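You operate a simulated robot arm through the tools that you are given. There is no shell and no other tool.

Carry out the task below with a simulated robot arm. There is one attempt and no reset: what you move stays moved.

TASK
Rock the seesaw over to check that it swings, then lock it level.
Fine: slacken the screw, tip the plank right over from above, bring it level and tighten the screw.

The check looks at the end state, three seconds after you hand in, the way a careful person would. Anything else that was tipped, shoved, dropped, spilled or broken makes it a failure.

THE ROBOT
A 6-joint arm with a two-finger gripper, fixed in place. Base frame: the origin is at the foot of the arm, x ahead of it, y to its left, z up. Readings come in m, rad, newtons and seconds.
Its first joint turns from -2.897 to 2.897 rad. Payload 2.45 kg.
Tool frame: the origin (TCP) lies between the finger pads and is the grasp point; the fingertips stand 0.02 m ahead of it; z points along the fingers, y is the line along which they close. The gripper opens to 0.14 m. The gripper's body begins 0.168 m behind the TCP.
Orientation is told as [roll, pitch, yaw] about the base's x, y, z axes, in that order, counted from this pose: with the fingers straight down and closing along the base's y, the tool's x points along the base's -x, its y along +y and its z along -z.

THE INTERFACE
- The arm moves only by the tool servo_tool. Its argument "plan" is a list of rows, each a list of 7 numbers: the opening, from 0 (shut) to 1 (fully open), then the shift along the tool's x, y, z in units of 500 mm (1.0 is 500 mm), then the turn, a rotation vector about the tool's x, y, z in units of 60 degrees (1.0 is 60 degrees). In form: [[grip, x, y, z, wx, wy, wz], ...]. A call has 1 to 20 rows; each row is the pose to reach, as a shift and turn from the pose commanded when the call began, along the tool's axes at that moment. A call with a number of a shift or a turn outside -1 to 1 is refused whole. A row lasts 0.2 s, in which the tool goes at most 0.05 m and 0.15 rad; a call with a longer step from one row to the next is refused whole, and so is a gripper value outside its range. A pose out of reach is approached as far as the arm can. The call stops where the force on the tool passes 40 N (or 10 N more than at its start, if that is more) or the arm is blocked; 0.2 s more then pass. The fingers move at their own pace (about 0.045 m/s each) and stop on an object; they squeeze with about 40 N. The grip force told is the motor's: it shows also when the fingers shut on nothing. Time passes only in rows, and 0.2 s behind the last, so rows that repeat a pose let the fingers close. The reply holds the time, the measured pose of the TCP, the force on the tool along the base axes, the opening and the grip force, in the units named above and with some noise, with the torque about the TCP (base axes, N m) and any sound that the robot's microphone picked up.
- Cameras (640 x 400 px; columns grow to the right, rows downward): "scene" is fixed at [0.0498, -0.6486, 1.2309]; the picture's right is [0.19, -0.98, 0.00], its down [-0.35, -0.07, -0.94] and it looks along [0.92, 0.18, -0.35] (base axes); focal length 292 px, centre (320, 200). "wrist" rides on the gripper at [0.078, 0.011, -0.209] in the tool frame; the picture's right is [-0.14, 0.99, 0.00], its down [-0.92, -0.13, -0.37] and it looks along [-0.37, -0.05, 0.93] (tool axes); focal length 280 px, centre (320, 200). There is no depth. A picture from a camera that has moved, and an enlarged one, comes with that camera's place and axes in the base frame and with its lens.
- grab_frame(camera): a new picture of that camera. The clock stands still meanwhile.
- close_up(camera, box): a new picture of the part [left, top, right, bottom] of that camera's present view, enlarged. The clock stands still meanwhile.
- sign_off(): hands the job in; it is judged then, once.

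Nothing tells you positions but the pictures and the camera data. Unless the task says otherwise, let go and move clear before handing in.

The tools are called after "Emit:" as name(argument=value, ...) on one line, values as JSON. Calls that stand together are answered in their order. servo_tool: Moves the arm, as the interface text tells. Its arguments: {"type":"object","properties":{"plan":{"type":"array"}},"required":["plan"]} The other tools are called the same way: grab_frame (camera) takes a picture; close_up (camera, box) takes an enlarged picture of a part of a camera's view; sign_off () hands the job in.

At the start:

```text
time: 0.0
eef_pos: [0.6755, 0.1421, 1.0466]
ee_rot: [0.001, -0.001, -0.002]
contact_force: [-0.7, 0.2, 0.5]
torque: [-0.01, 0.0, -0.01]
opening: 0.1399
finger_force: 0.0
```

scene: 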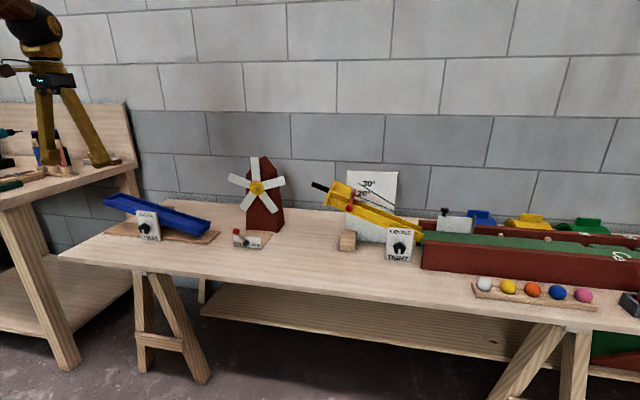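
wrist: 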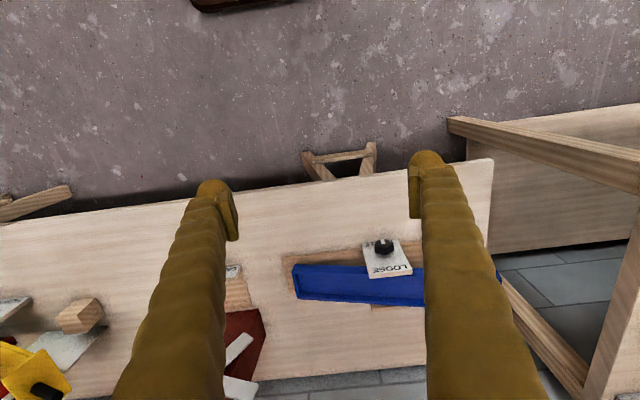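

I see a blue seesaw on a wooden base at the left end of the table, with a black screw/knob on a plate marked LOOSE/TIGHT in front of it. I'll take closer looks to locate the knob and plank.

Emit:
close_up(camera="scene", box=[90, 180, 230, 268])

Emit:
close_up(camera="wrist", box=[270, 220, 510, 370])

Emit:
grab_frame(camera="wrist")

```text
4.55 times, centred on (160, 224) of scene
camera zoom: at [0.0498, -0.6486, 1.2309], right [0.19, -0.98, 0.0], down [-0.35, -0.07, -0.94], along [0.92, 0.18, -0.35], focal length 1325 px, centre (1047, 91)
```

zoom: 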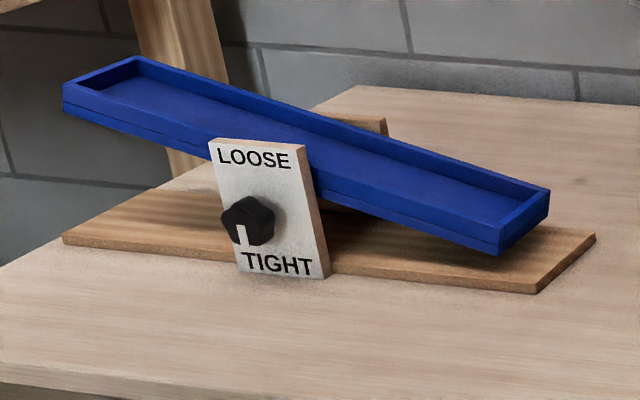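

```text
2.67 times, centred on (390, 295) of wrist
camera zoom: at [0.5983, 0.1544, 1.2552], right [0.14, 0.99, 0.0], down [0.92, -0.13, 0.37], along [0.37, -0.05, -0.93], focal length 748 px, centre (133, -53)
```

zoom: 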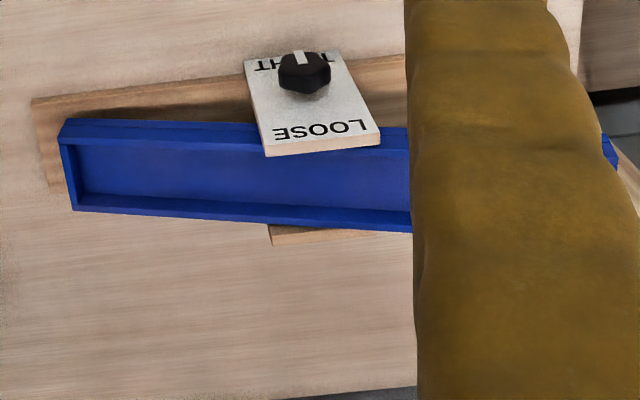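

```text
taken
camera wrist: at [0.5983, 0.1544, 1.2552], right [0.14, 0.99, 0.0], down [0.92, -0.13, 0.37], along [0.37, -0.05, -0.93], focal length 280 px, centre (320, 200)
```

wrist: 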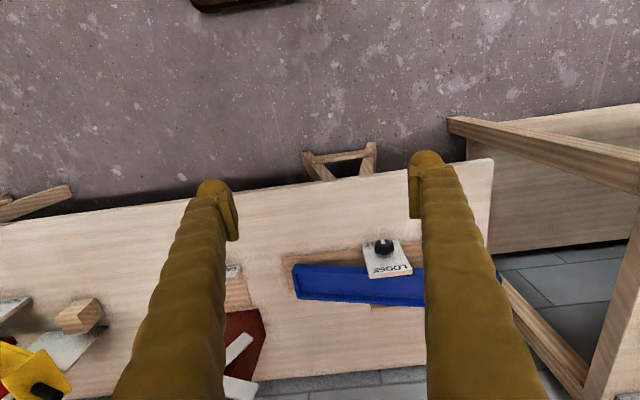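

The seesaw is locked with its left (+y) end up. The knob looks to be at about (0.95, 0.25, 0.71) with its axis along -x and its pointer at TIGHT. Next I'll tilt the tool toward horizontal, in free space, to get a better look.

Emit:
servo_tool(plan=[[1, 0, 0, 0, 0, -0.125, 0], [1, 0, 0, 0, 0, -0.25, 0], [1, 0, 0, 0, 0, -0.375, 0], [1, 0, 0, 0, 0, -0.5, 0], [1, 0, 0, 0, 0, -0.625, 0], [1, 0, 0, 0, 0, -0.75, 0], [1, 0, 0, 0, 0, -0.875, 0], [1, 0, 0, 0, 0, -1.0, 0]])

Emit:
grab_frame(camera="wrist")

Emit:
grab_frame(camera="scene")

```text
time: 2.0
eef_pos: [0.6525, 0.09, 1.0206]
ee_rot: [0.036, -0.948, -0.247]
contact_force: [0.2, 0.4, 0.7]
torque: [0.0, -0.01, 0.03]
opening: 0.1399
finger_force: 0.0
out of reach, approached as far as the arm can: row 7
stopped in row 8: the arm was blocked; the commanded pose is now the measured one
```

```text
taken
camera wrist: at [0.4451, 0.1477, 1.0774], right [0.29, 0.95, 0.13], down [0.2, -0.2, 0.96], along [0.94, -0.26, -0.25], focal length 280 px, centre (320, 200)
```

wrist: 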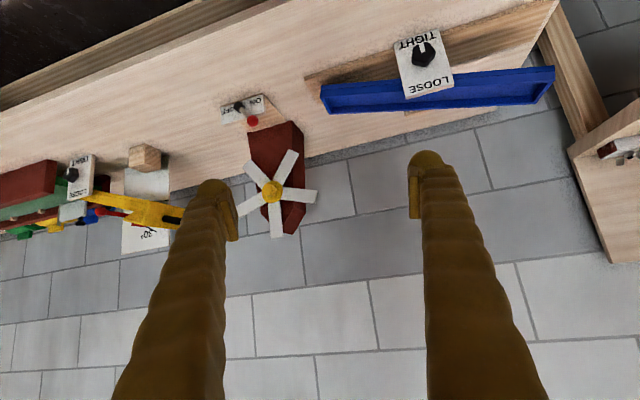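

```text
taken
```

scene: 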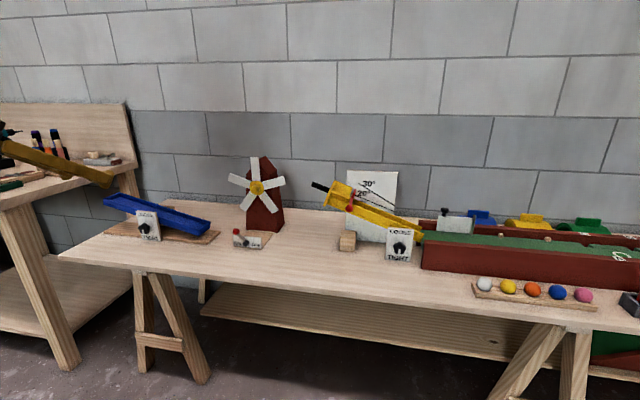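

The arm ran out of reach while tilting here, so it needs to be further out and lower to point horizontally. From this view I can zoom in on the seesaw and get better triangulation.

Emit:
close_up(camera="wrist", box=[300, 10, 572, 180])

Emit:
close_up(camera="wrist", box=[385, 20, 465, 70])

Emit:
close_up(camera="scene", box=[125, 200, 173, 230])

```text
2.35 times, centred on (436, 95) of wrist
camera zoom: at [0.4451, 0.1477, 1.0774], right [0.29, 0.95, 0.13], down [0.2, -0.2, 0.96], along [0.94, -0.26, -0.25], focal length 660 px, centre (47, 447)
```

zoom: 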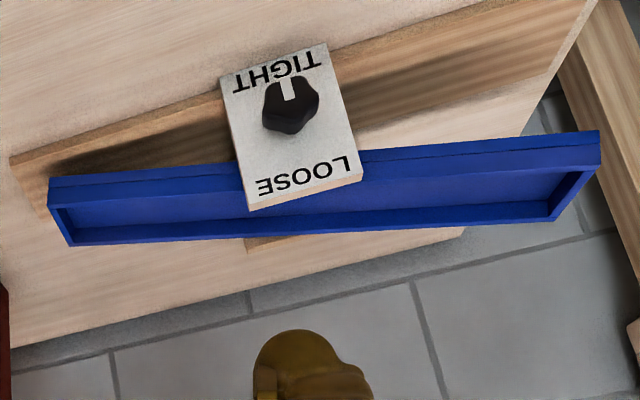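

```text
8.00 times, centred on (425, 45) of wrist
camera zoom: at [0.4451, 0.1477, 1.0774], right [0.29, 0.95, 0.13], down [0.2, -0.2, 0.96], along [0.94, -0.26, -0.25], focal length 2243 px, centre (-520, 1440)
```

zoom: 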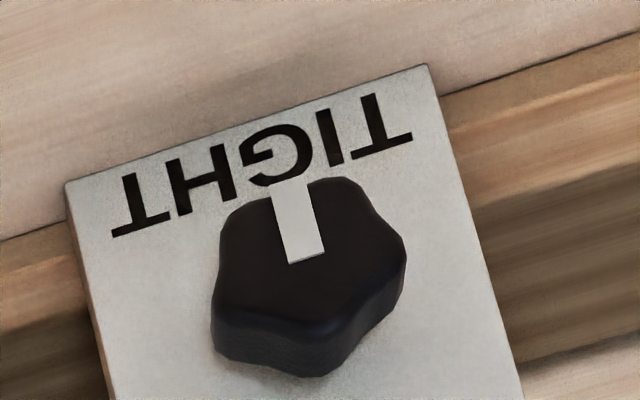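

```text
13.33 times, centred on (149, 215) of scene
camera zoom: at [0.0498, -0.6486, 1.2309], right [0.19, -0.98, 0.0], down [-0.35, -0.07, -0.94], along [0.92, 0.18, -0.35], focal length 3886 px, centre (2600, 0)
```

zoom: 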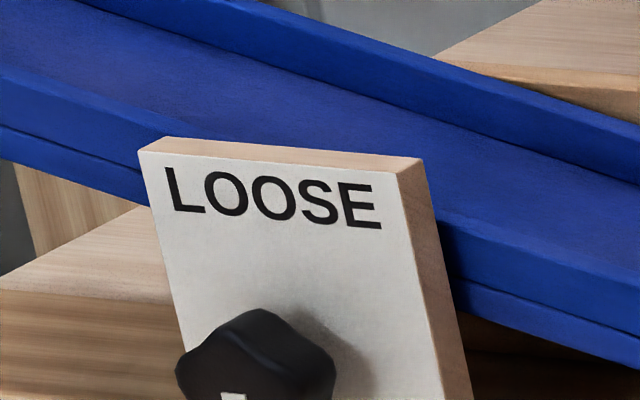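

I now put the knob face at roughly (0.957, 0.254, 0.705), with the base board top near z 0.645 and the plank's front rim near x 1.0. I'll move outward and down, well in front of the seesaw, and straighten the yaw. After that I'll tilt to horizontal.

Emit:
servo_tool(plan=[[0.7, 0.021, 0.038, 0.045, -0.02, 0, -0.017], [0.7, 0.0425, 0.0755, 0.09, -0.04, 0, -0.034], [0.7, 0.064, 0.113, 0.135, -0.059, 0, -0.052], [0.7, 0.085, 0.151, 0.18, -0.079, 0, -0.069], [0.7, 0.106, 0.1885, 0.224, -0.099, 0, -0.086], [0.7, 0.1275, 0.226, 0.269, -0.1185, 0, -0.103], [0.7, 0.149, 0.264, 0.314, -0.138, 0, -0.12], [0.7, 0.17, 0.3016, 0.359, -0.158, 0, -0.1375]])

```text
time: 3.8
eef_pos: [0.7796, 0.2202, 0.8485]
ee_rot: [-0.003, -0.95, 0.0]
contact_force: [-0.7, -0.5, 0.1]
torque: [0.01, 0.01, 0.01]
opening: 0.0979
finger_force: 0.0
```

Position and yaw are good. Now I'll tilt the rest of the way to horizontal and lower to about the knob's height, still well in front of it.

Emit:
servo_tool(plan=[[0.7, 0.018, 0.0113, 0.021, 0, -0.0987, 0], [0.7, 0.036, 0.0227, 0.042, 0, -0.1973, 0], [0.7, 0.0535, 0.034, 0.063, 0, -0.296, 0], [0.7, 0.071, 0.0453, 0.084, 0, -0.3947, 0], [0.7, 0.089, 0.0567, 0.105, 0, -0.4933, 0], [0.7, 0.107, 0.068, 0.1256, 0, -0.592, 0]])

Emit:
grab_frame(camera="wrist")

Emit:
grab_frame(camera="scene")

```text
time: 5.2
eef_pos: [0.8636, 0.2775, 0.8169]
ee_rot: [-1.357, -1.436, 1.335]
contact_force: [0.1, -0.4, 0.1]
torque: [0.01, -0.01, -0.01]
opening: 0.0979
finger_force: 0.1
out of reach, approached as far as the arm can: row 1, 2, 3, 4, 5, 6
```

```text
taken
camera wrist: at [0.6526, 0.2835, 0.7418], right [0.02, 1.0, 0.01], down [-0.34, 0.0, 0.94], along [0.94, -0.02, 0.34], focal length 280 px, centre (320, 200)
```

wrist: 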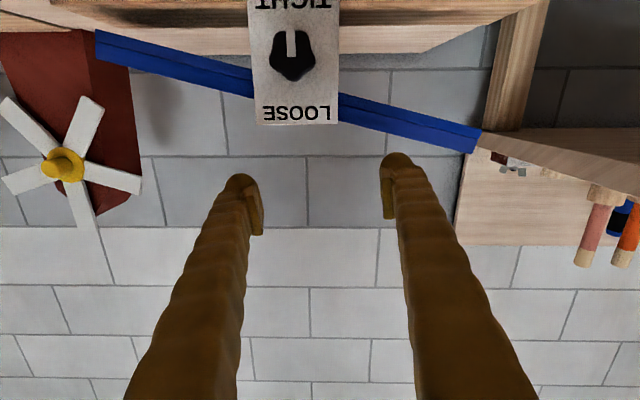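

```text
taken
```

scene: 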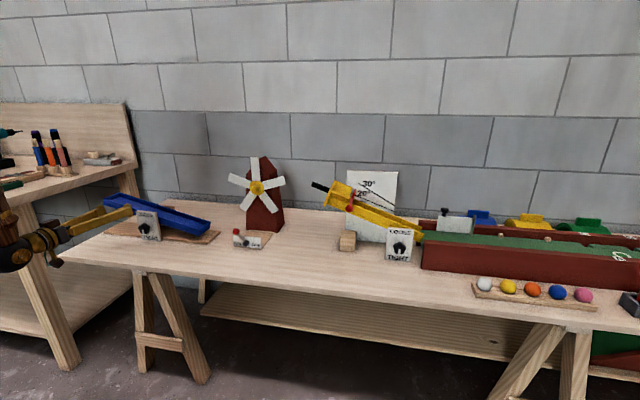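

The arm could not fold in that close, so it settled further out at about (0.864, 0.278, 0.817), nearly horizontal. The knob now measures about (0.955, 0.251, 0.702). I'll zoom in from this view to refine it before moving.

Emit:
close_up(camera="wrist", box=[232, 0, 360, 80])

Emit:
close_up(camera="wrist", box=[80, 0, 500, 260])

Emit:
close_up(camera="scene", box=[50, 180, 242, 300])

```text
5.00 times, centred on (296, 40) of wrist
camera zoom: at [0.6526, 0.2835, 0.7418], right [0.02, 1.0, 0.01], down [-0.34, 0.0, 0.94], along [0.94, -0.02, 0.34], focal length 1402 px, centre (440, 1000)
```

zoom: 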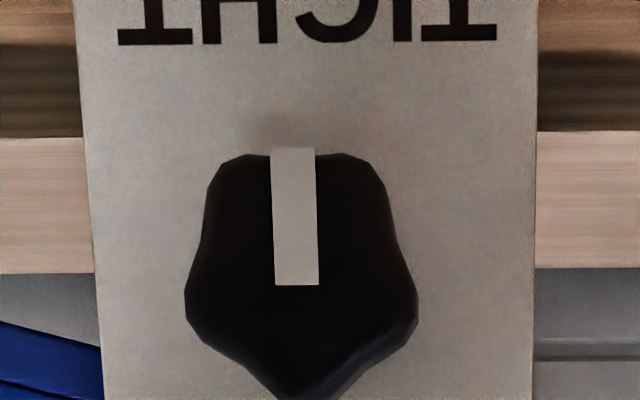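

```text
1.52 times, centred on (290, 130) of wrist
camera zoom: at [0.6526, 0.2835, 0.7418], right [0.02, 1.0, 0.01], down [-0.34, 0.0, 0.94], along [0.94, -0.02, 0.34], focal length 427 px, centre (366, 307)
```

zoom: 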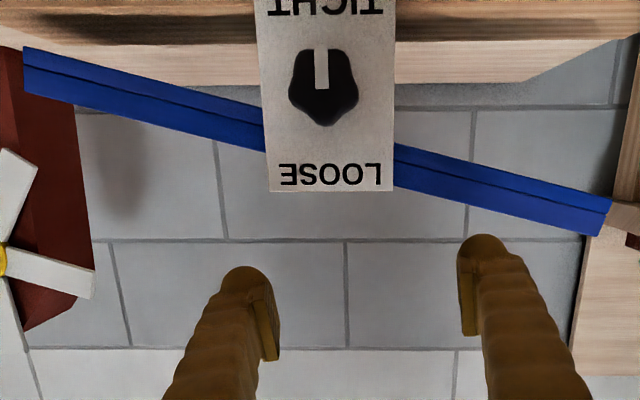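

```text
3.33 times, centred on (146, 240) of scene
camera zoom: at [0.0498, -0.6486, 1.2309], right [0.19, -0.98, 0.0], down [-0.35, -0.07, -0.94], along [0.92, 0.18, -0.35], focal length 972 px, centre (900, 67)
```

zoom: 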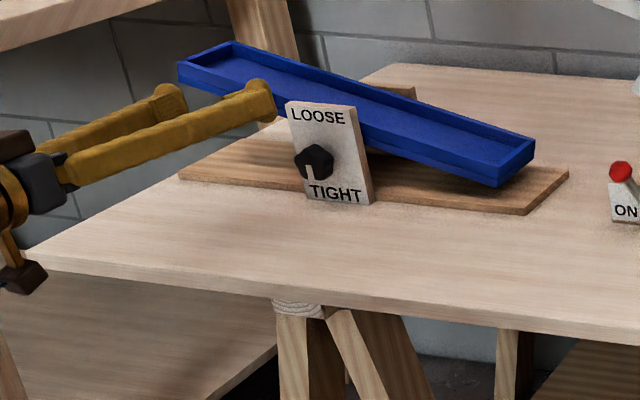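

The knob's front face is at about (0.950, 0.251, 0.703), the plate face is at x≈0.972 with its top at z≈0.77, and the table edge is at x≈0.83. The pointer is straight down at TIGHT. I'll go to a reachable spot in front of the knob and check how the commanded pose carries over.

Emit:
servo_tool(plan=[[0.5, 0.012, -0.002, 0.05, 0, 0, 0], [0.5, 0.025, -0.004, 0.1, 0, 0, 0], [0.5, 0.037, -0.006, 0.141, 0, 0, 0], [0.5, 0.037, -0.006, 0.141, 0, 0, 0]])

```text
time: 6.2
eef_pos: [0.9336, 0.2683, 0.797]
ee_rot: [-1.341, -1.434, 1.324]
contact_force: [-0.8, -0.3, 0.2]
torque: [-0.01, -0.01, 0.0]
opening: 0.07
finger_force: 0.1
```

The commanded pose follows the reached pose, so the TCP is now at (0.934, 0.268, 0.797). I'll back off a little, drop to knob height centred on its axis, and true up the orientation.

Emit:
servo_tool(plan=[[0.5, 0, 0, -0.0608, 0, 0, 0], [0.5, 0.065, -0.0034, -0.0608, -0.006, -0.01, 0.0423], [0.5, 0.129, -0.0068, -0.0608, -0.012, -0.02, 0.0846], [0.5, 0.193, -0.0102, -0.0608, -0.0182, -0.0298, 0.1269], [0.5, 0.193, -0.0102, -0.0608, -0.0182, -0.0298, 0.1269]])

Emit:
grab_frame(camera="wrist")

```text
time: 7.4
eef_pos: [0.942, 0.2656, 0.7269]
ee_rot: [-1.422, -1.439, 1.41]
contact_force: [-0.1, -0.7, 0.4]
torque: [0.02, -0.03, 0.0]
opening: 0.0701
finger_force: 0.1
out of reach, approached as far as the arm can: row 2, 3, 4, 5
```

```text
taken
camera wrist: at [0.732, 0.2701, 0.6513], right [0.01, 1.0, 0.01], down [-0.35, 0.0, 0.94], along [0.94, -0.02, 0.35], focal length 280 px, centre (320, 200)
```

wrist: 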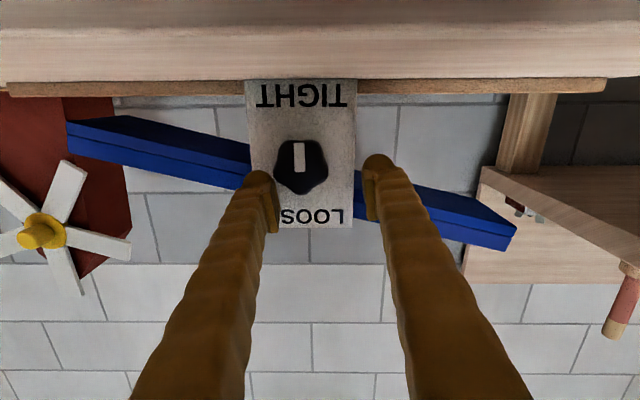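

The arm reaches its inner limit with a fully horizontal tool at this height. A slight downward tilt should bring the knob within reach. The fingertips are level with the knob now, so I'll first back off and rise while tilting about 9° down and levelling the roll.

Emit:
servo_tool(plan=[[0.5, -0.0126, -0.002, -0.0283, -0.0114, 0.0488, 0.0406], [0.5, -0.0252, -0.004, -0.0565, -0.0227, 0.0977, 0.0813], [0.5, -0.0378, -0.006, -0.0848, -0.0341, 0.1465, 0.1219], [0.5, -0.0378, -0.006, -0.0848, -0.0341, 0.1465, 0.1219]])

Emit:
grab_frame(camera="wrist")

```text
time: 8.4
eef_pos: [0.9274, 0.279, 0.7691]
ee_rot: [-0.379, -1.36, 0.365]
contact_force: [0.5, 0.4, 0.4]
torque: [0.0, -0.01, 0.02]
opening: 0.0701
finger_force: 0.0
out of reach, approached as far as the arm can: row 1, 2, 3, 4
```

```text
taken
camera wrist: at [0.7073, 0.2899, 0.7316], right [0.03, 1.0, 0.06], down [-0.18, -0.05, 0.98], along [0.98, -0.04, 0.18], focal length 280 px, centre (320, 200)
```

wrist: 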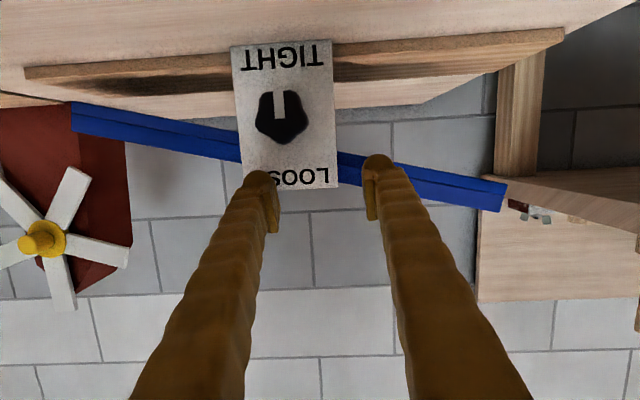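

Still limited, with the TCP now at (0.927, 0.279, 0.769) and about 11° of downward tilt. I'll look at the arm's configuration to work out what limits it.

Emit:
grab_frame(camera="scene")

Emit:
close_up(camera="scene", box=[0, 150, 160, 350])

```text
taken
```

scene: 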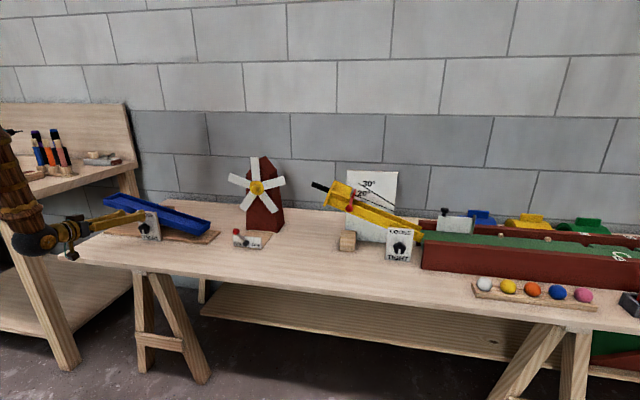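

```text
2.00 times, centred on (80, 250) of scene
camera zoom: at [0.0498, -0.6486, 1.2309], right [0.19, -0.98, 0.0], down [-0.35, -0.07, -0.94], along [0.92, 0.18, -0.35], focal length 583 px, centre (800, 100)
```

zoom: 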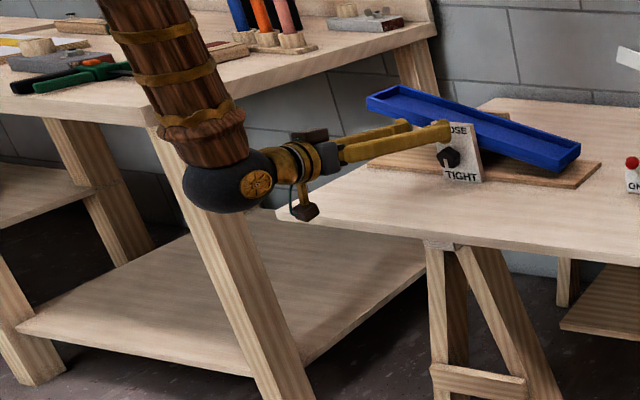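

The forearm comes down steeply and the wrist bends to horizontal. It looks like the tool roll is near a joint limit in one direction, since the roll correction was never achieved. I'll test by rolling the other way (negative), which is also the loosening direction, while backing off slightly.

Emit:
servo_tool(plan=[[0.5, 0, 0, -0.02, 0, 0, -0.1], [0.5, 0, 0, -0.04, 0, 0, -0.2], [0.5, 0, 0, -0.06, 0, 0, -0.3], [0.5, 0, 0, -0.06, 0, 0, -0.3]])

```text
time: 9.4
eef_pos: [0.8959, 0.2806, 0.7764]
ee_rot: [-1.097, -1.134, 1.114]
contact_force: [-1.1, 0.7, -0.6]
torque: [0.01, -0.01, 0.01]
opening: 0.0702
finger_force: 0.1
```

Rolling in the negative direction frees the arm. Next I'll go to a pre-grasp in front of the knob: TCP (0.89, 0.2515, 0.703), tool horizontal along +x, rolled -18° so the flat fingers sit on a lobe and the opposite valley.

Emit:
servo_tool(plan=[[0.5, 0.039, 0.0005, 0.0045, 0.0095, -0.046, 0.018], [0.5, 0.079, 0.001, 0.009, 0.019, -0.092, 0.0355], [0.5, 0.118, 0.0016, 0.0134, 0.0285, -0.138, 0.0533], [0.5, 0.1572, 0.0022, 0.0178, 0.038, -0.1836, 0.0711], [0.5, 0.1572, 0.0022, 0.0178, 0.038, -0.1836, 0.0711]])

Emit:
grab_frame(camera="wrist")

Emit:
close_up(camera="scene", box=[50, 180, 242, 300])

```text
time: 10.6
eef_pos: [0.8903, 0.2523, 0.7048]
ee_rot: [-1.572, -1.257, 1.579]
contact_force: [0.4, 0.8, -0.1]
torque: [-0.05, -0.03, 0.01]
opening: 0.0701
finger_force: 0.1
```

```text
taken
camera wrist: at [0.6823, 0.2368, 0.6253], right [-0.01, 0.98, -0.18], down [-0.37, 0.16, 0.91], along [0.93, 0.07, 0.36], focal length 280 px, centre (320, 200)
```

wrist: 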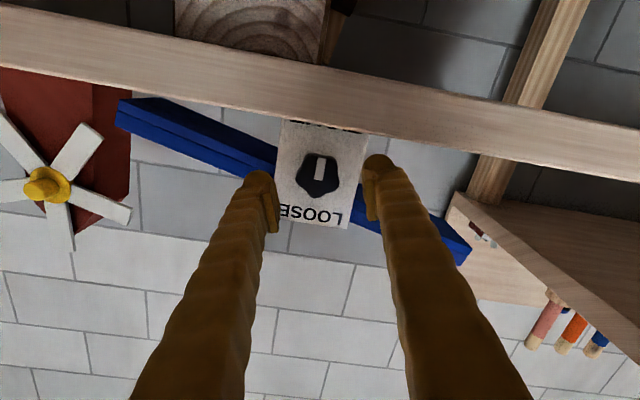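

```text
3.33 times, centred on (146, 240) of scene
camera zoom: at [0.0498, -0.6486, 1.2309], right [0.19, -0.98, 0.0], down [-0.35, -0.07, -0.94], along [0.92, 0.18, -0.35], focal length 972 px, centre (900, 67)
```

zoom: 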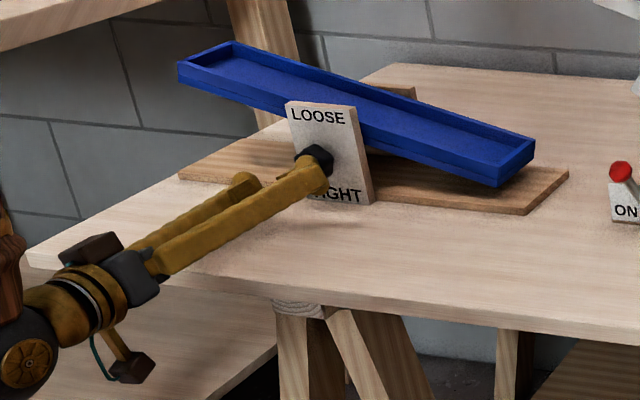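

The pre-grasp was reached cleanly at (0.890, 0.252, 0.705), and the knob appears right on the tool axis. I'll zoom in to verify centring before advancing.

Emit:
close_up(camera="wrist", box=[256, 120, 384, 200])

```text
5.00 times, centred on (320, 160) of wrist
camera zoom: at [0.6823, 0.2368, 0.6253], right [-0.01, 0.98, -0.18], down [-0.37, 0.16, 0.91], along [0.93, 0.07, 0.36], focal length 1402 px, centre (320, 400)
```

zoom: 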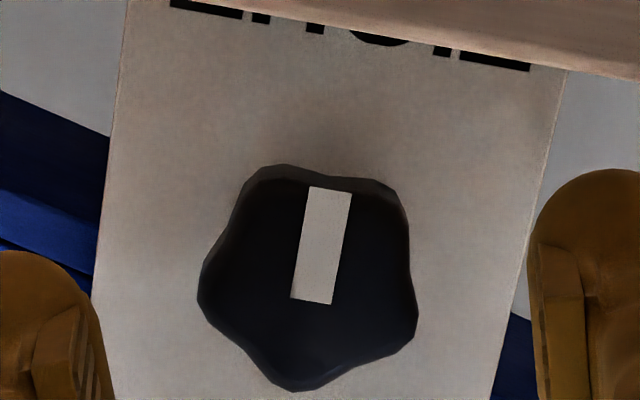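

The knob is centred at about (0.950, 0.252, 0.705), right on the tool axis. I'll advance 53 mm so the pads overlap the knob about 12 mm without reaching the plate, then close.

Emit:
servo_tool(plan=[[0.5, 0, 0, 0.03, 0, 0, 0], [0.5, 0, 0, 0.06, 0, 0, 0], [0.5, 0, 0, 0.09, 0, 0, 0], [0.5, 0, 0, 0.106, 0, 0, 0], [0.5, 0, 0, 0.106, 0, 0, 0]])

Emit:
grab_frame(camera="wrist")

Emit:
close_up(camera="scene", box=[90, 180, 218, 260])

```text
time: 11.8
eef_pos: [0.9428, 0.2521, 0.7032]
ee_rot: [-1.569, -1.255, 1.577]
contact_force: [-0.1, 0.4, 0.2]
torque: [0.0, -0.02, 0.02]
opening: 0.0701
finger_force: 0.1
```

```text
taken
camera wrist: at [0.7334, 0.2378, 0.6242], right [-0.01, 0.98, -0.18], down [-0.37, 0.16, 0.92], along [0.93, 0.07, 0.36], focal length 280 px, centre (320, 200)
```

wrist: 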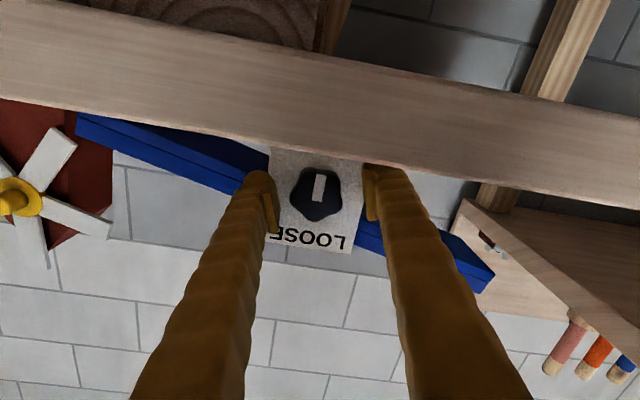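

```text
5.00 times, centred on (154, 220) of scene
camera zoom: at [0.0498, -0.6486, 1.2309], right [0.19, -0.98, 0.0], down [-0.35, -0.07, -0.94], along [0.92, 0.18, -0.35], focal length 1457 px, centre (1150, 100)
```

zoom: 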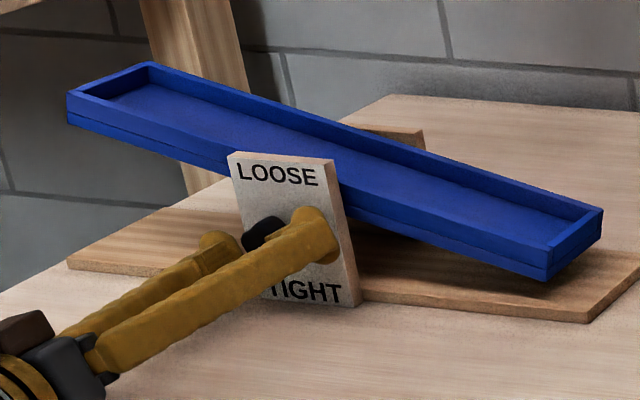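

The fingers straddle the knob with no contact force. Closing on it now.

Emit:
servo_tool(plan=[[0.25, 0, 0, 0, 0, 0, 0], [0.2, 0, 0, 0, 0, 0, 0], [0, 0, 0, 0, 0, 0, 0], [0, 0, 0, 0, 0, 0, 0], [0, 0, 0, 0, 0, 0, 0]])

Emit:
close_up(camera="wrist", box=[240, 130, 400, 230])

```text
time: 13.0
eef_pos: [0.9407, 0.2499, 0.7028]
ee_rot: [-1.574, -1.253, 1.579]
contact_force: [-3.5, -4.6, 3.9]
torque: [0.02, -0.08, -0.04]
opening: 0.0405
finger_force: 44.8
stopped in row 5: the force on the tool passed its limit at 41 N (the readings are from after the stop); the commanded pose is now the measured one
```

```text
4.00 times, centred on (320, 180) of wrist
camera zoom: at [0.7335, 0.2362, 0.6247], right [0.0, 0.98, -0.18], down [-0.37, 0.16, 0.91], along [0.93, 0.07, 0.36], focal length 1122 px, centre (320, 280)
```

zoom: 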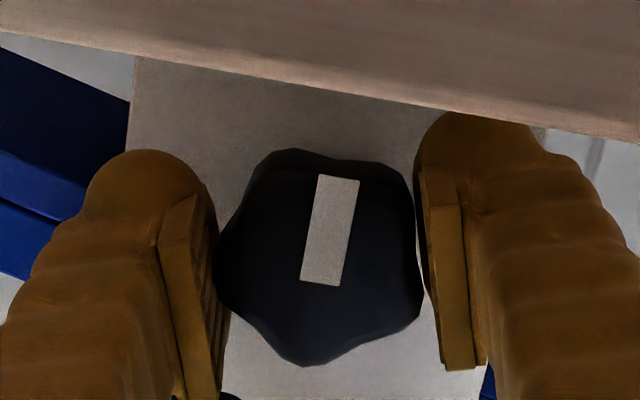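

The knob is gripped at an opening of 40.5 mm with a residual load of only a few newtons. Now I'll turn counter-clockwise as seen from the front (negative about tool z), starting with a small angle.

Emit:
servo_tool(plan=[[0, 0, 0, 0, 0, 0, -0.07], [0, 0, 0, 0, 0, 0, -0.14], [0, 0, 0, 0, 0, 0, -0.21], [0, 0, 0, 0, 0, 0, -0.28], [0, 0, 0, 0, 0, 0, -0.35]])

Emit:
close_up(camera="wrist", box=[240, 130, 400, 230])

Emit:
close_up(camera="scene", box=[90, 180, 218, 260])

```text
time: 14.2
eef_pos: [0.9414, 0.2499, 0.7037]
ee_rot: [-1.572, -0.886, 1.575]
contact_force: [-2.4, -21.3, 2.2]
torque: [0.0, -0.2, -0.09]
opening: 0.0405
finger_force: 45.1
```

```text
4.00 times, centred on (320, 180) of wrist
camera zoom: at [0.7335, 0.209, 0.6354], right [0.0, 0.85, -0.52], down [-0.37, 0.48, 0.79], along [0.93, 0.19, 0.32], focal length 1122 px, centre (320, 280)
```

zoom: 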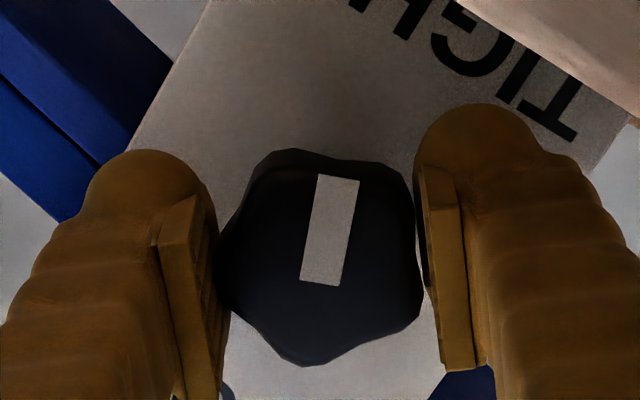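

```text
5.00 times, centred on (154, 220) of scene
camera zoom: at [0.0498, -0.6486, 1.2309], right [0.19, -0.98, 0.0], down [-0.35, -0.07, -0.94], along [0.92, 0.18, -0.35], focal length 1457 px, centre (1150, 100)
```

zoom: 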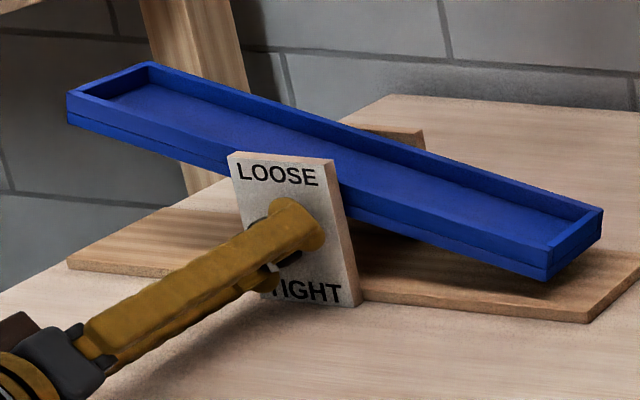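

The knob turned 21° with the gripper and the plate and base did not move. A 21 N sideways load says my TCP sits a few mm below the true knob axis. I'll nudge to relieve it and confirm.

Emit:
servo_tool(plan=[[0, 0.0003, -0.0023, 0, 0, 0, 0], [0, 0.0003, -0.0023, 0, 0, 0, 0]])

```text
time: 14.8
eef_pos: [0.9436, 0.2497, 0.703]
ee_rot: [-1.569, -0.889, 1.573]
contact_force: [-22.9, -22.2, -1.9]
torque: [0.04, 0.0, -0.27]
opening: 0.0405
finger_force: 44.5
```

The x reading and x force both shifted. I'll hold still for a moment to see what settles and what is just noise.

Emit:
servo_tool(plan=[[0, 0, 0, 0, 0, 0, 0]])

Emit:
close_up(camera="wrist", box=[240, 130, 400, 230])

```text
time: 15.2
eef_pos: [0.9427, 0.2496, 0.7044]
ee_rot: [-1.568, -0.888, 1.572]
contact_force: [-32.0, -24.3, -4.3]
torque: [0.02, 0.0, -0.41]
opening: 0.0406
finger_force: 45.3
```

```text
4.00 times, centred on (320, 180) of wrist
camera zoom: at [0.7336, 0.2088, 0.6357], right [0.0, 0.86, -0.52], down [-0.37, 0.48, 0.8], along [0.93, 0.19, 0.31], focal length 1122 px, centre (320, 280)
```

zoom: 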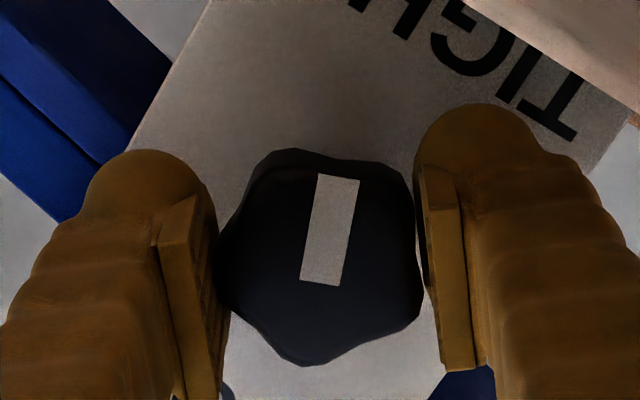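

The load is building up slowly: the servo keeps pushing toward a command a couple of mm too deep and too far +y. I'll relieve it by shifting the command back 2 mm in x and 2 mm toward -y.

Emit:
servo_tool(plan=[[0, 0.0025, -0.0031, -0.004, 0, 0, 0]])

Emit:
servo_tool(plan=[[0, 0, 0, 0, 0, 0, 0]])

```text
time: 15.6
eef_pos: [0.9417, 0.2493, 0.7054]
ee_rot: [-1.573, -0.889, 1.577]
contact_force: [32.8, 0.7, -22.5]
torque: [-0.08, 0.19, -0.12]
opening: 0.0406
finger_force: 44.9
```

```text
time: 16.0
eef_pos: [0.94, 0.2497, 0.7045]
ee_rot: [-1.573, -0.889, 1.578]
contact_force: [37.0, 13.8, -21.1]
torque: [-0.03, 0.07, -0.02]
opening: 0.0402
finger_force: 45.1
```

Stiffness works out at roughly 30 N per mm, so that was a slight overshoot. I'll trim by about a millimetre using the measured forces.

Emit:
servo_tool(plan=[[0, 0.0005, 0.0019, 0.0022, 0, 0, 0], [0, 0.0005, 0.0019, 0.0022, 0, 0, 0]])

```text
time: 16.6
eef_pos: [0.9405, 0.2488, 0.7041]
ee_rot: [-1.571, -0.888, 1.577]
contact_force: [-5.4, 25.5, -2.0]
torque: [-0.01, -0.03, 0.32]
opening: 0.0404
finger_force: 45.1
```

Emit:
servo_tool(plan=[[0, 0, 0, 0, 0, 0, 0], [0, 0, 0, 0, 0, 0, 0]])

```text
time: 17.3
eef_pos: [0.9409, 0.2487, 0.7046]
ee_rot: [-1.573, -0.888, 1.576]
contact_force: [1.7, -0.6, -0.1]
torque: [0.0, -0.03, -0.04]
opening: 0.0406
finger_force: 45.0
stopped in row 2: the force on the tool passed its limit at 41 N (the readings are from after the stop); the commanded pose is now the measured one
```

The stop reset the command and the load is now zero. I'll continue turning 30° about the estimated true axis (a 3.5 mm offset in tool x), in quick steps so the load doesn't build up.

Emit:
servo_tool(plan=[[0, -0.0002, -0.0009, 0, 0, 0, -0.125], [0, -0.0005, -0.0018, 0, 0, 0, -0.25], [0, -0.0009, -0.0026, 0, 0, 0, -0.375], [0, -0.0014, -0.0034, 0, 0, 0, -0.5]])

Emit:
close_up(camera="scene", box=[90, 180, 218, 260])

```text
time: 18.3
eef_pos: [0.9412, 0.2492, 0.7043]
ee_rot: [-1.569, -0.363, 1.578]
contact_force: [7.8, 6.7, -26.4]
torque: [0.01, 0.37, -0.17]
opening: 0.0406
finger_force: 45.1
```

```text
5.00 times, centred on (154, 220) of scene
camera zoom: at [0.0498, -0.6486, 1.2309], right [0.19, -0.98, 0.0], down [-0.35, -0.07, -0.94], along [0.92, 0.18, -0.35], focal length 1457 px, centre (1150, 100)
```

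zoom: 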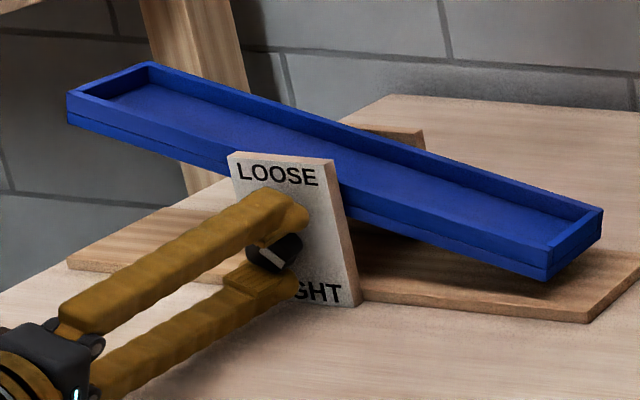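

The knob and gripper turned to about 51° total. The -26 N z load shows I overcompensated, and the offset is nearer 2 mm. I'll correct for that and turn another 30°.

Emit:
servo_tool(plan=[[0, 0.0002, 0.0011, 0.0003, 0, 0, -0.125], [0, 0.0001, 0.0006, 0.0004, 0, 0, -0.25], [0, -0.0001, 0.0001, 0.0004, 0, 0, -0.375], [0, -0.0003, -0.0004, 0.0004, 0, 0, -0.5]])

Emit:
grab_frame(camera="wrist")

Emit:
close_up(camera="scene", box=[90, 180, 218, 260])

```text
time: 19.3
eef_pos: [0.941, 0.2484, 0.7043]
ee_rot: [-1.57, 0.16, 1.578]
contact_force: [-18.0, 9.3, -20.3]
torque: [0.01, 0.23, -0.03]
opening: 0.0403
finger_force: 44.9
```

```text
taken
camera wrist: at [0.733, 0.1699, 0.7061], right [0.0, -0.02, -1.0], down [-0.38, 0.93, -0.02], along [0.93, 0.38, -0.01], focal length 280 px, centre (320, 200)
```

wrist: 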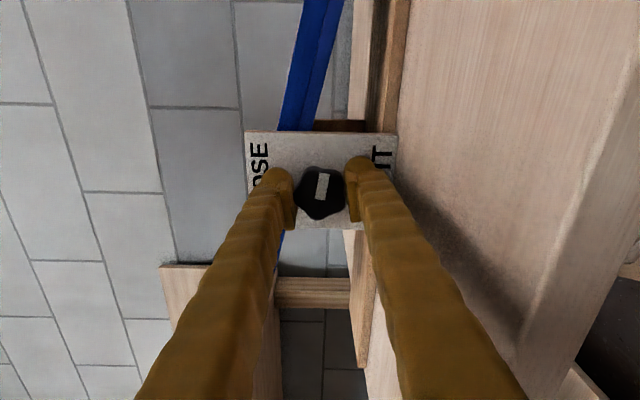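

```text
5.00 times, centred on (154, 220) of scene
camera zoom: at [0.0498, -0.6486, 1.2309], right [0.19, -0.98, 0.0], down [-0.35, -0.07, -0.94], along [0.92, 0.18, -0.35], focal length 1457 px, centre (1150, 100)
```

zoom: 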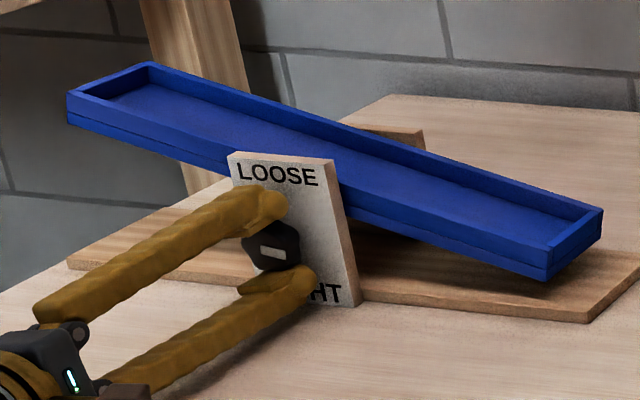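

The knob is now turned about 81° (pointer to the right) and the seesaw base is unmoved. I'll continue counter-clockwise another 30°, trimming the residual loads.

Emit:
servo_tool(plan=[[0, -0.0008, 0.0009, -0.001, 0, 0, -0.125], [0, -0.0009, 0.0007, -0.001, 0, 0, -0.25], [0, -0.001, 0.0004, -0.001, 0, 0, -0.375], [0, -0.0011, 0.0002, -0.001, 0, 0, -0.5]])

Emit:
close_up(camera="scene", box=[90, 180, 218, 260])

```text
time: 20.3
eef_pos: [0.9421, 0.2498, 0.7048]
ee_rot: [-1.57, 0.684, 1.577]
contact_force: [-28.1, 7.2, -8.4]
torque: [-0.01, 0.2, 0.11]
opening: 0.0404
finger_force: 45.2
```

```text
5.00 times, centred on (154, 220) of scene
camera zoom: at [0.0498, -0.6486, 1.2309], right [0.19, -0.98, 0.0], down [-0.35, -0.07, -0.94], along [0.92, 0.18, -0.35], focal length 1457 px, centre (1150, 100)
```

zoom: 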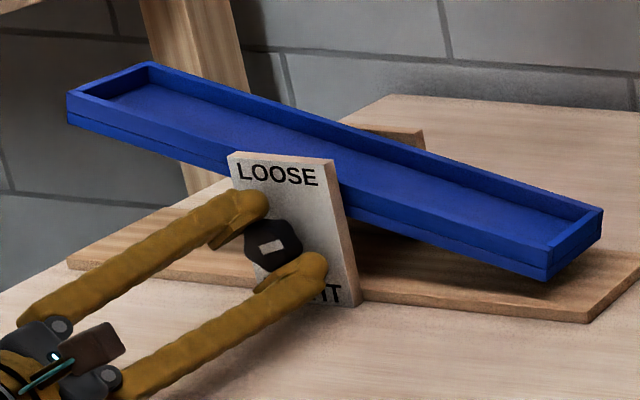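

About 111° turned now and the plank is still held. I'll do another 30° while relieving the x load.

Emit:
servo_tool(plan=[[0, -0.0008, -0.0001, -0.002, 0, 0, -0.125], [0, -0.0008, -0.0004, -0.002, 0, 0, -0.25], [0, -0.0009, -0.0006, -0.002, 0, 0, -0.375], [0, -0.001, -0.0009, -0.002, 0, 0, -0.5]])

Emit:
close_up(camera="scene", box=[90, 180, 218, 260])

```text
time: 21.3
eef_pos: [0.9414, 0.2491, 0.7065]
ee_rot: [-1.576, 1.208, 1.57]
contact_force: [35.3, 1.4, -13.2]
torque: [-0.02, 0.11, 0.02]
opening: 0.0405
finger_force: 45.0
```

```text
5.00 times, centred on (154, 220) of scene
camera zoom: at [0.0498, -0.6486, 1.2309], right [0.19, -0.98, 0.0], down [-0.35, -0.07, -0.94], along [0.92, 0.18, -0.35], focal length 1457 px, centre (1150, 100)
```

zoom: 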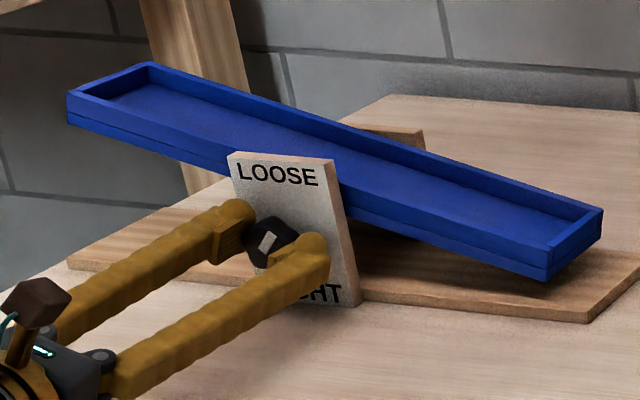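

About 141° turned. One more turn of about 39° should bring the pointer to LOOSE.

Emit:
servo_tool(plan=[[0, -0.0008, 0, 0.001, 0, 0, -0.13], [0, -0.0008, -0.0003, 0.001, 0, 0, -0.26], [0, -0.0009, -0.0005, 0.001, 0, 0, -0.39], [0, -0.001, -0.0008, 0.001, 0, 0, -0.52], [0, -0.0012, -0.001, 0.001, 0, 0, -0.65]])

Emit:
close_up(camera="scene", box=[90, 180, 218, 260])

Emit:
close_up(camera="wrist", box=[240, 130, 400, 230])

```text
time: 22.5
eef_pos: [0.9408, 0.2501, 0.7065]
ee_rot: [1.576, 1.254, -1.561]
contact_force: [11.2, -7.7, 13.0]
torque: [0.04, -0.13, -0.04]
opening: 0.0404
finger_force: 45.2
```

```text
5.00 times, centred on (154, 220) of scene
camera zoom: at [0.0498, -0.6486, 1.2309], right [0.19, -0.98, 0.0], down [-0.35, -0.07, -0.94], along [0.92, 0.18, -0.35], focal length 1457 px, centre (1150, 100)
```

zoom: 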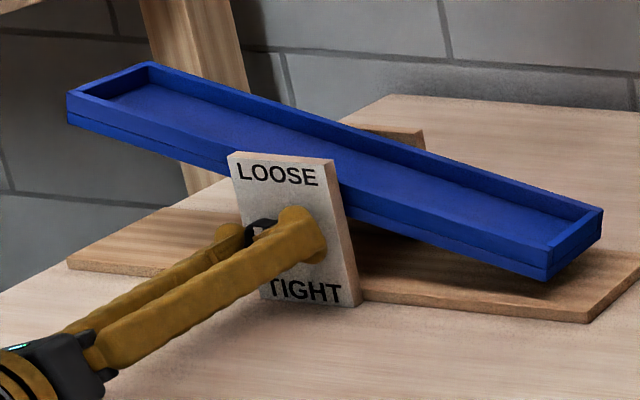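

```text
4.00 times, centred on (320, 180) of wrist
camera zoom: at [0.7323, 0.2647, 0.7826], right [0.01, -0.98, 0.18], down [-0.37, -0.17, -0.92], along [0.93, -0.06, -0.36], focal length 1122 px, centre (320, 280)
```

zoom: 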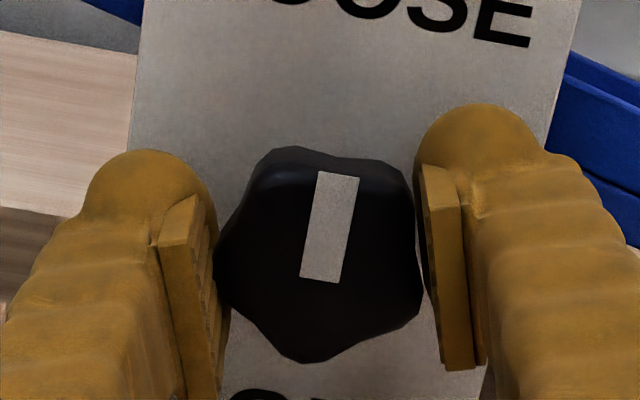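

The pointer is now straight up at LOOSE, the seesaw is in place and the plank still rests right-end-down. I'll open and back straight out.

Emit:
servo_tool(plan=[[0.5, 0, 0, 0, 0, 0, 0], [0.5, 0, 0, 0, 0, 0, 0], [0.5, 0, 0, 0, 0, 0, 0], [0.5, 0, 0, -0.04, 0, 0, 0], [0.5, 0, 0, -0.08, 0, 0, 0], [0.5, 0, 0, -0.12, 0, 0, 0], [0.5, 0, 0, -0.12, 0, 0, 0]])

Emit:
grab_frame(camera="wrist")

Emit:
close_up(camera="scene", box=[90, 180, 218, 260])

```text
time: 24.1
eef_pos: [0.8838, 0.2488, 0.7058]
ee_rot: [1.574, 1.256, -1.561]
contact_force: [0.3, 0.3, 0.6]
torque: [-0.01, 0.01, 0.0]
opening: 0.0701
finger_force: 0.1
```

```text
taken
camera wrist: at [0.6739, 0.2632, 0.7824], right [0.01, -0.98, 0.18], down [-0.37, -0.17, -0.92], along [0.93, -0.06, -0.36], focal length 280 px, centre (320, 200)
```

wrist: 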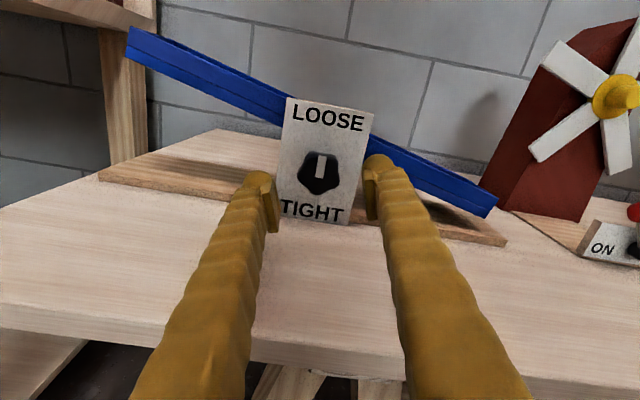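

```text
5.00 times, centred on (154, 220) of scene
camera zoom: at [0.0498, -0.6486, 1.2309], right [0.19, -0.98, 0.0], down [-0.35, -0.07, -0.94], along [0.92, 0.18, -0.35], focal length 1457 px, centre (1150, 100)
```

zoom: 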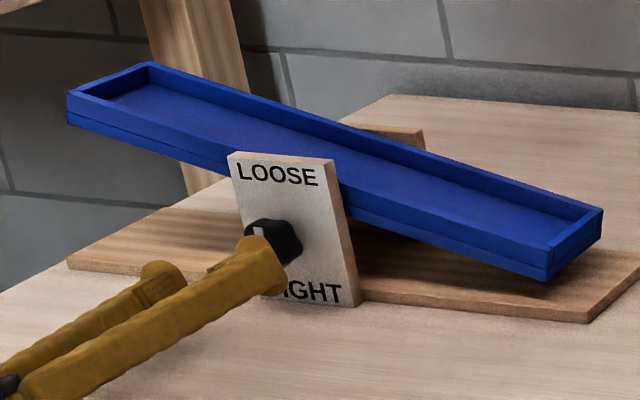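

The knob is released at LOOSE and nothing else moved. Next I'll rise, close the fingers, level the roll so the camera is upright, and shift over to in front of and above the high left end of the plank.

Emit:
servo_tool(plan=[[0.3, 0.083, 0.027, 0, 0, 0, 0], [0.2, 0.166, 0.054, 0, 0, 0, 0], [0.1, 0.249, 0.081, 0, 0, 0, 0], [0, 0.332, 0.108, 0, 0, 0, 0], [0, 0.36, 0.0225, 0, 0, 0, 0.075], [0, 0.388, -0.063, 0, 0, 0, 0.15], [0, 0.416, -0.1485, 0, 0, 0, 0.225], [0, 0.4436, -0.234, 0, 0, 0, 0.3], [0, 0.4436, -0.234, 0, 0, 0, 0.3]])

Emit:
grab_frame(camera="wrist")

Emit:
grab_frame(camera="scene")

```text
time: 26.1
eef_pos: [0.8787, 0.4331, 0.8792]
ee_rot: [2.485, 1.569, -0.649]
contact_force: [-0.7, -0.3, 0.5]
torque: [0.02, 0.02, -0.01]
opening: 0.0
finger_force: 29.3
```

```text
taken
camera wrist: at [0.6697, 0.4239, 0.9564], right [0.01, -0.99, -0.14], down [-0.37, 0.12, -0.92], along [0.93, 0.06, -0.36], focal length 280 px, centre (320, 200)
```

wrist: 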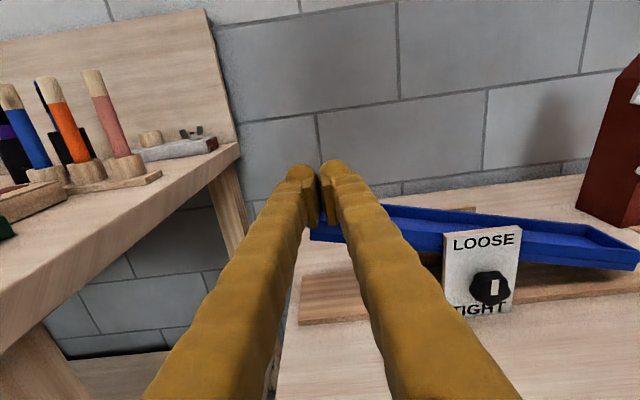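

```text
taken
```

scene: 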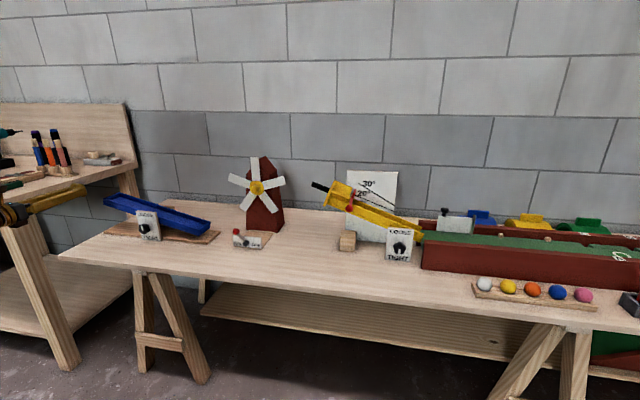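

I'm in front of and above the raised left end (rim z ≈ 0.81) with the fingers shut. I'll advance over the plank at this height, then check the position before pressing.

Emit:
servo_tool(plan=[[0, 0, 0, 0.08, 0, 0, 0], [0, 0, 0, 0.16, 0, 0, 0], [0, 0, 0, 0.24, 0, 0, 0], [0, 0, 0, 0.322, 0, 0, 0], [0, 0, 0, 0.322, 0, 0, 0]])

Emit:
grab_frame(camera="wrist")

Emit:
close_up(camera="scene", box=[50, 160, 242, 280])

```text
time: 27.3
eef_pos: [1.0396, 0.4313, 0.88]
ee_rot: [1.848, 1.568, -1.287]
contact_force: [-0.5, 0.3, -0.5]
torque: [0.04, 0.0, -0.01]
opening: 0.0
finger_force: 29.7
```

```text
taken
camera wrist: at [0.8309, 0.4212, 0.9575], right [0.01, -0.99, -0.14], down [-0.37, 0.12, -0.92], along [0.93, 0.06, -0.36], focal length 280 px, centre (320, 200)
```

wrist: 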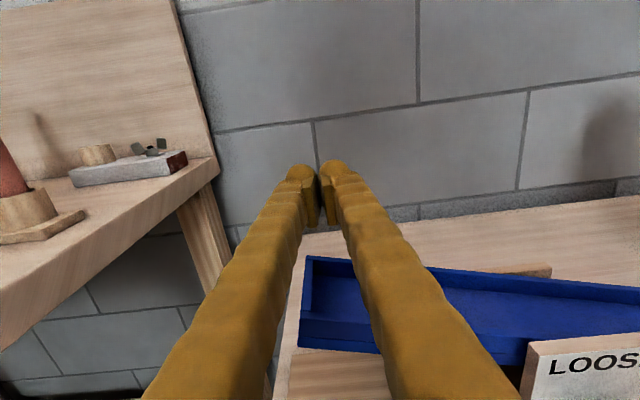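

```text
3.33 times, centred on (146, 220) of scene
camera zoom: at [0.0498, -0.6486, 1.2309], right [0.19, -0.98, 0.0], down [-0.35, -0.07, -0.94], along [0.92, 0.18, -0.35], focal length 972 px, centre (900, 133)
```

zoom: 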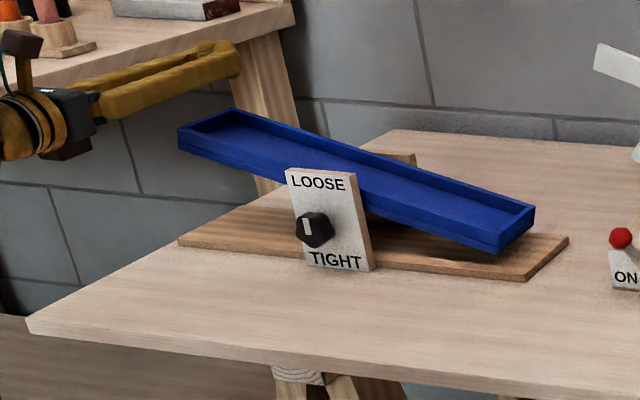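

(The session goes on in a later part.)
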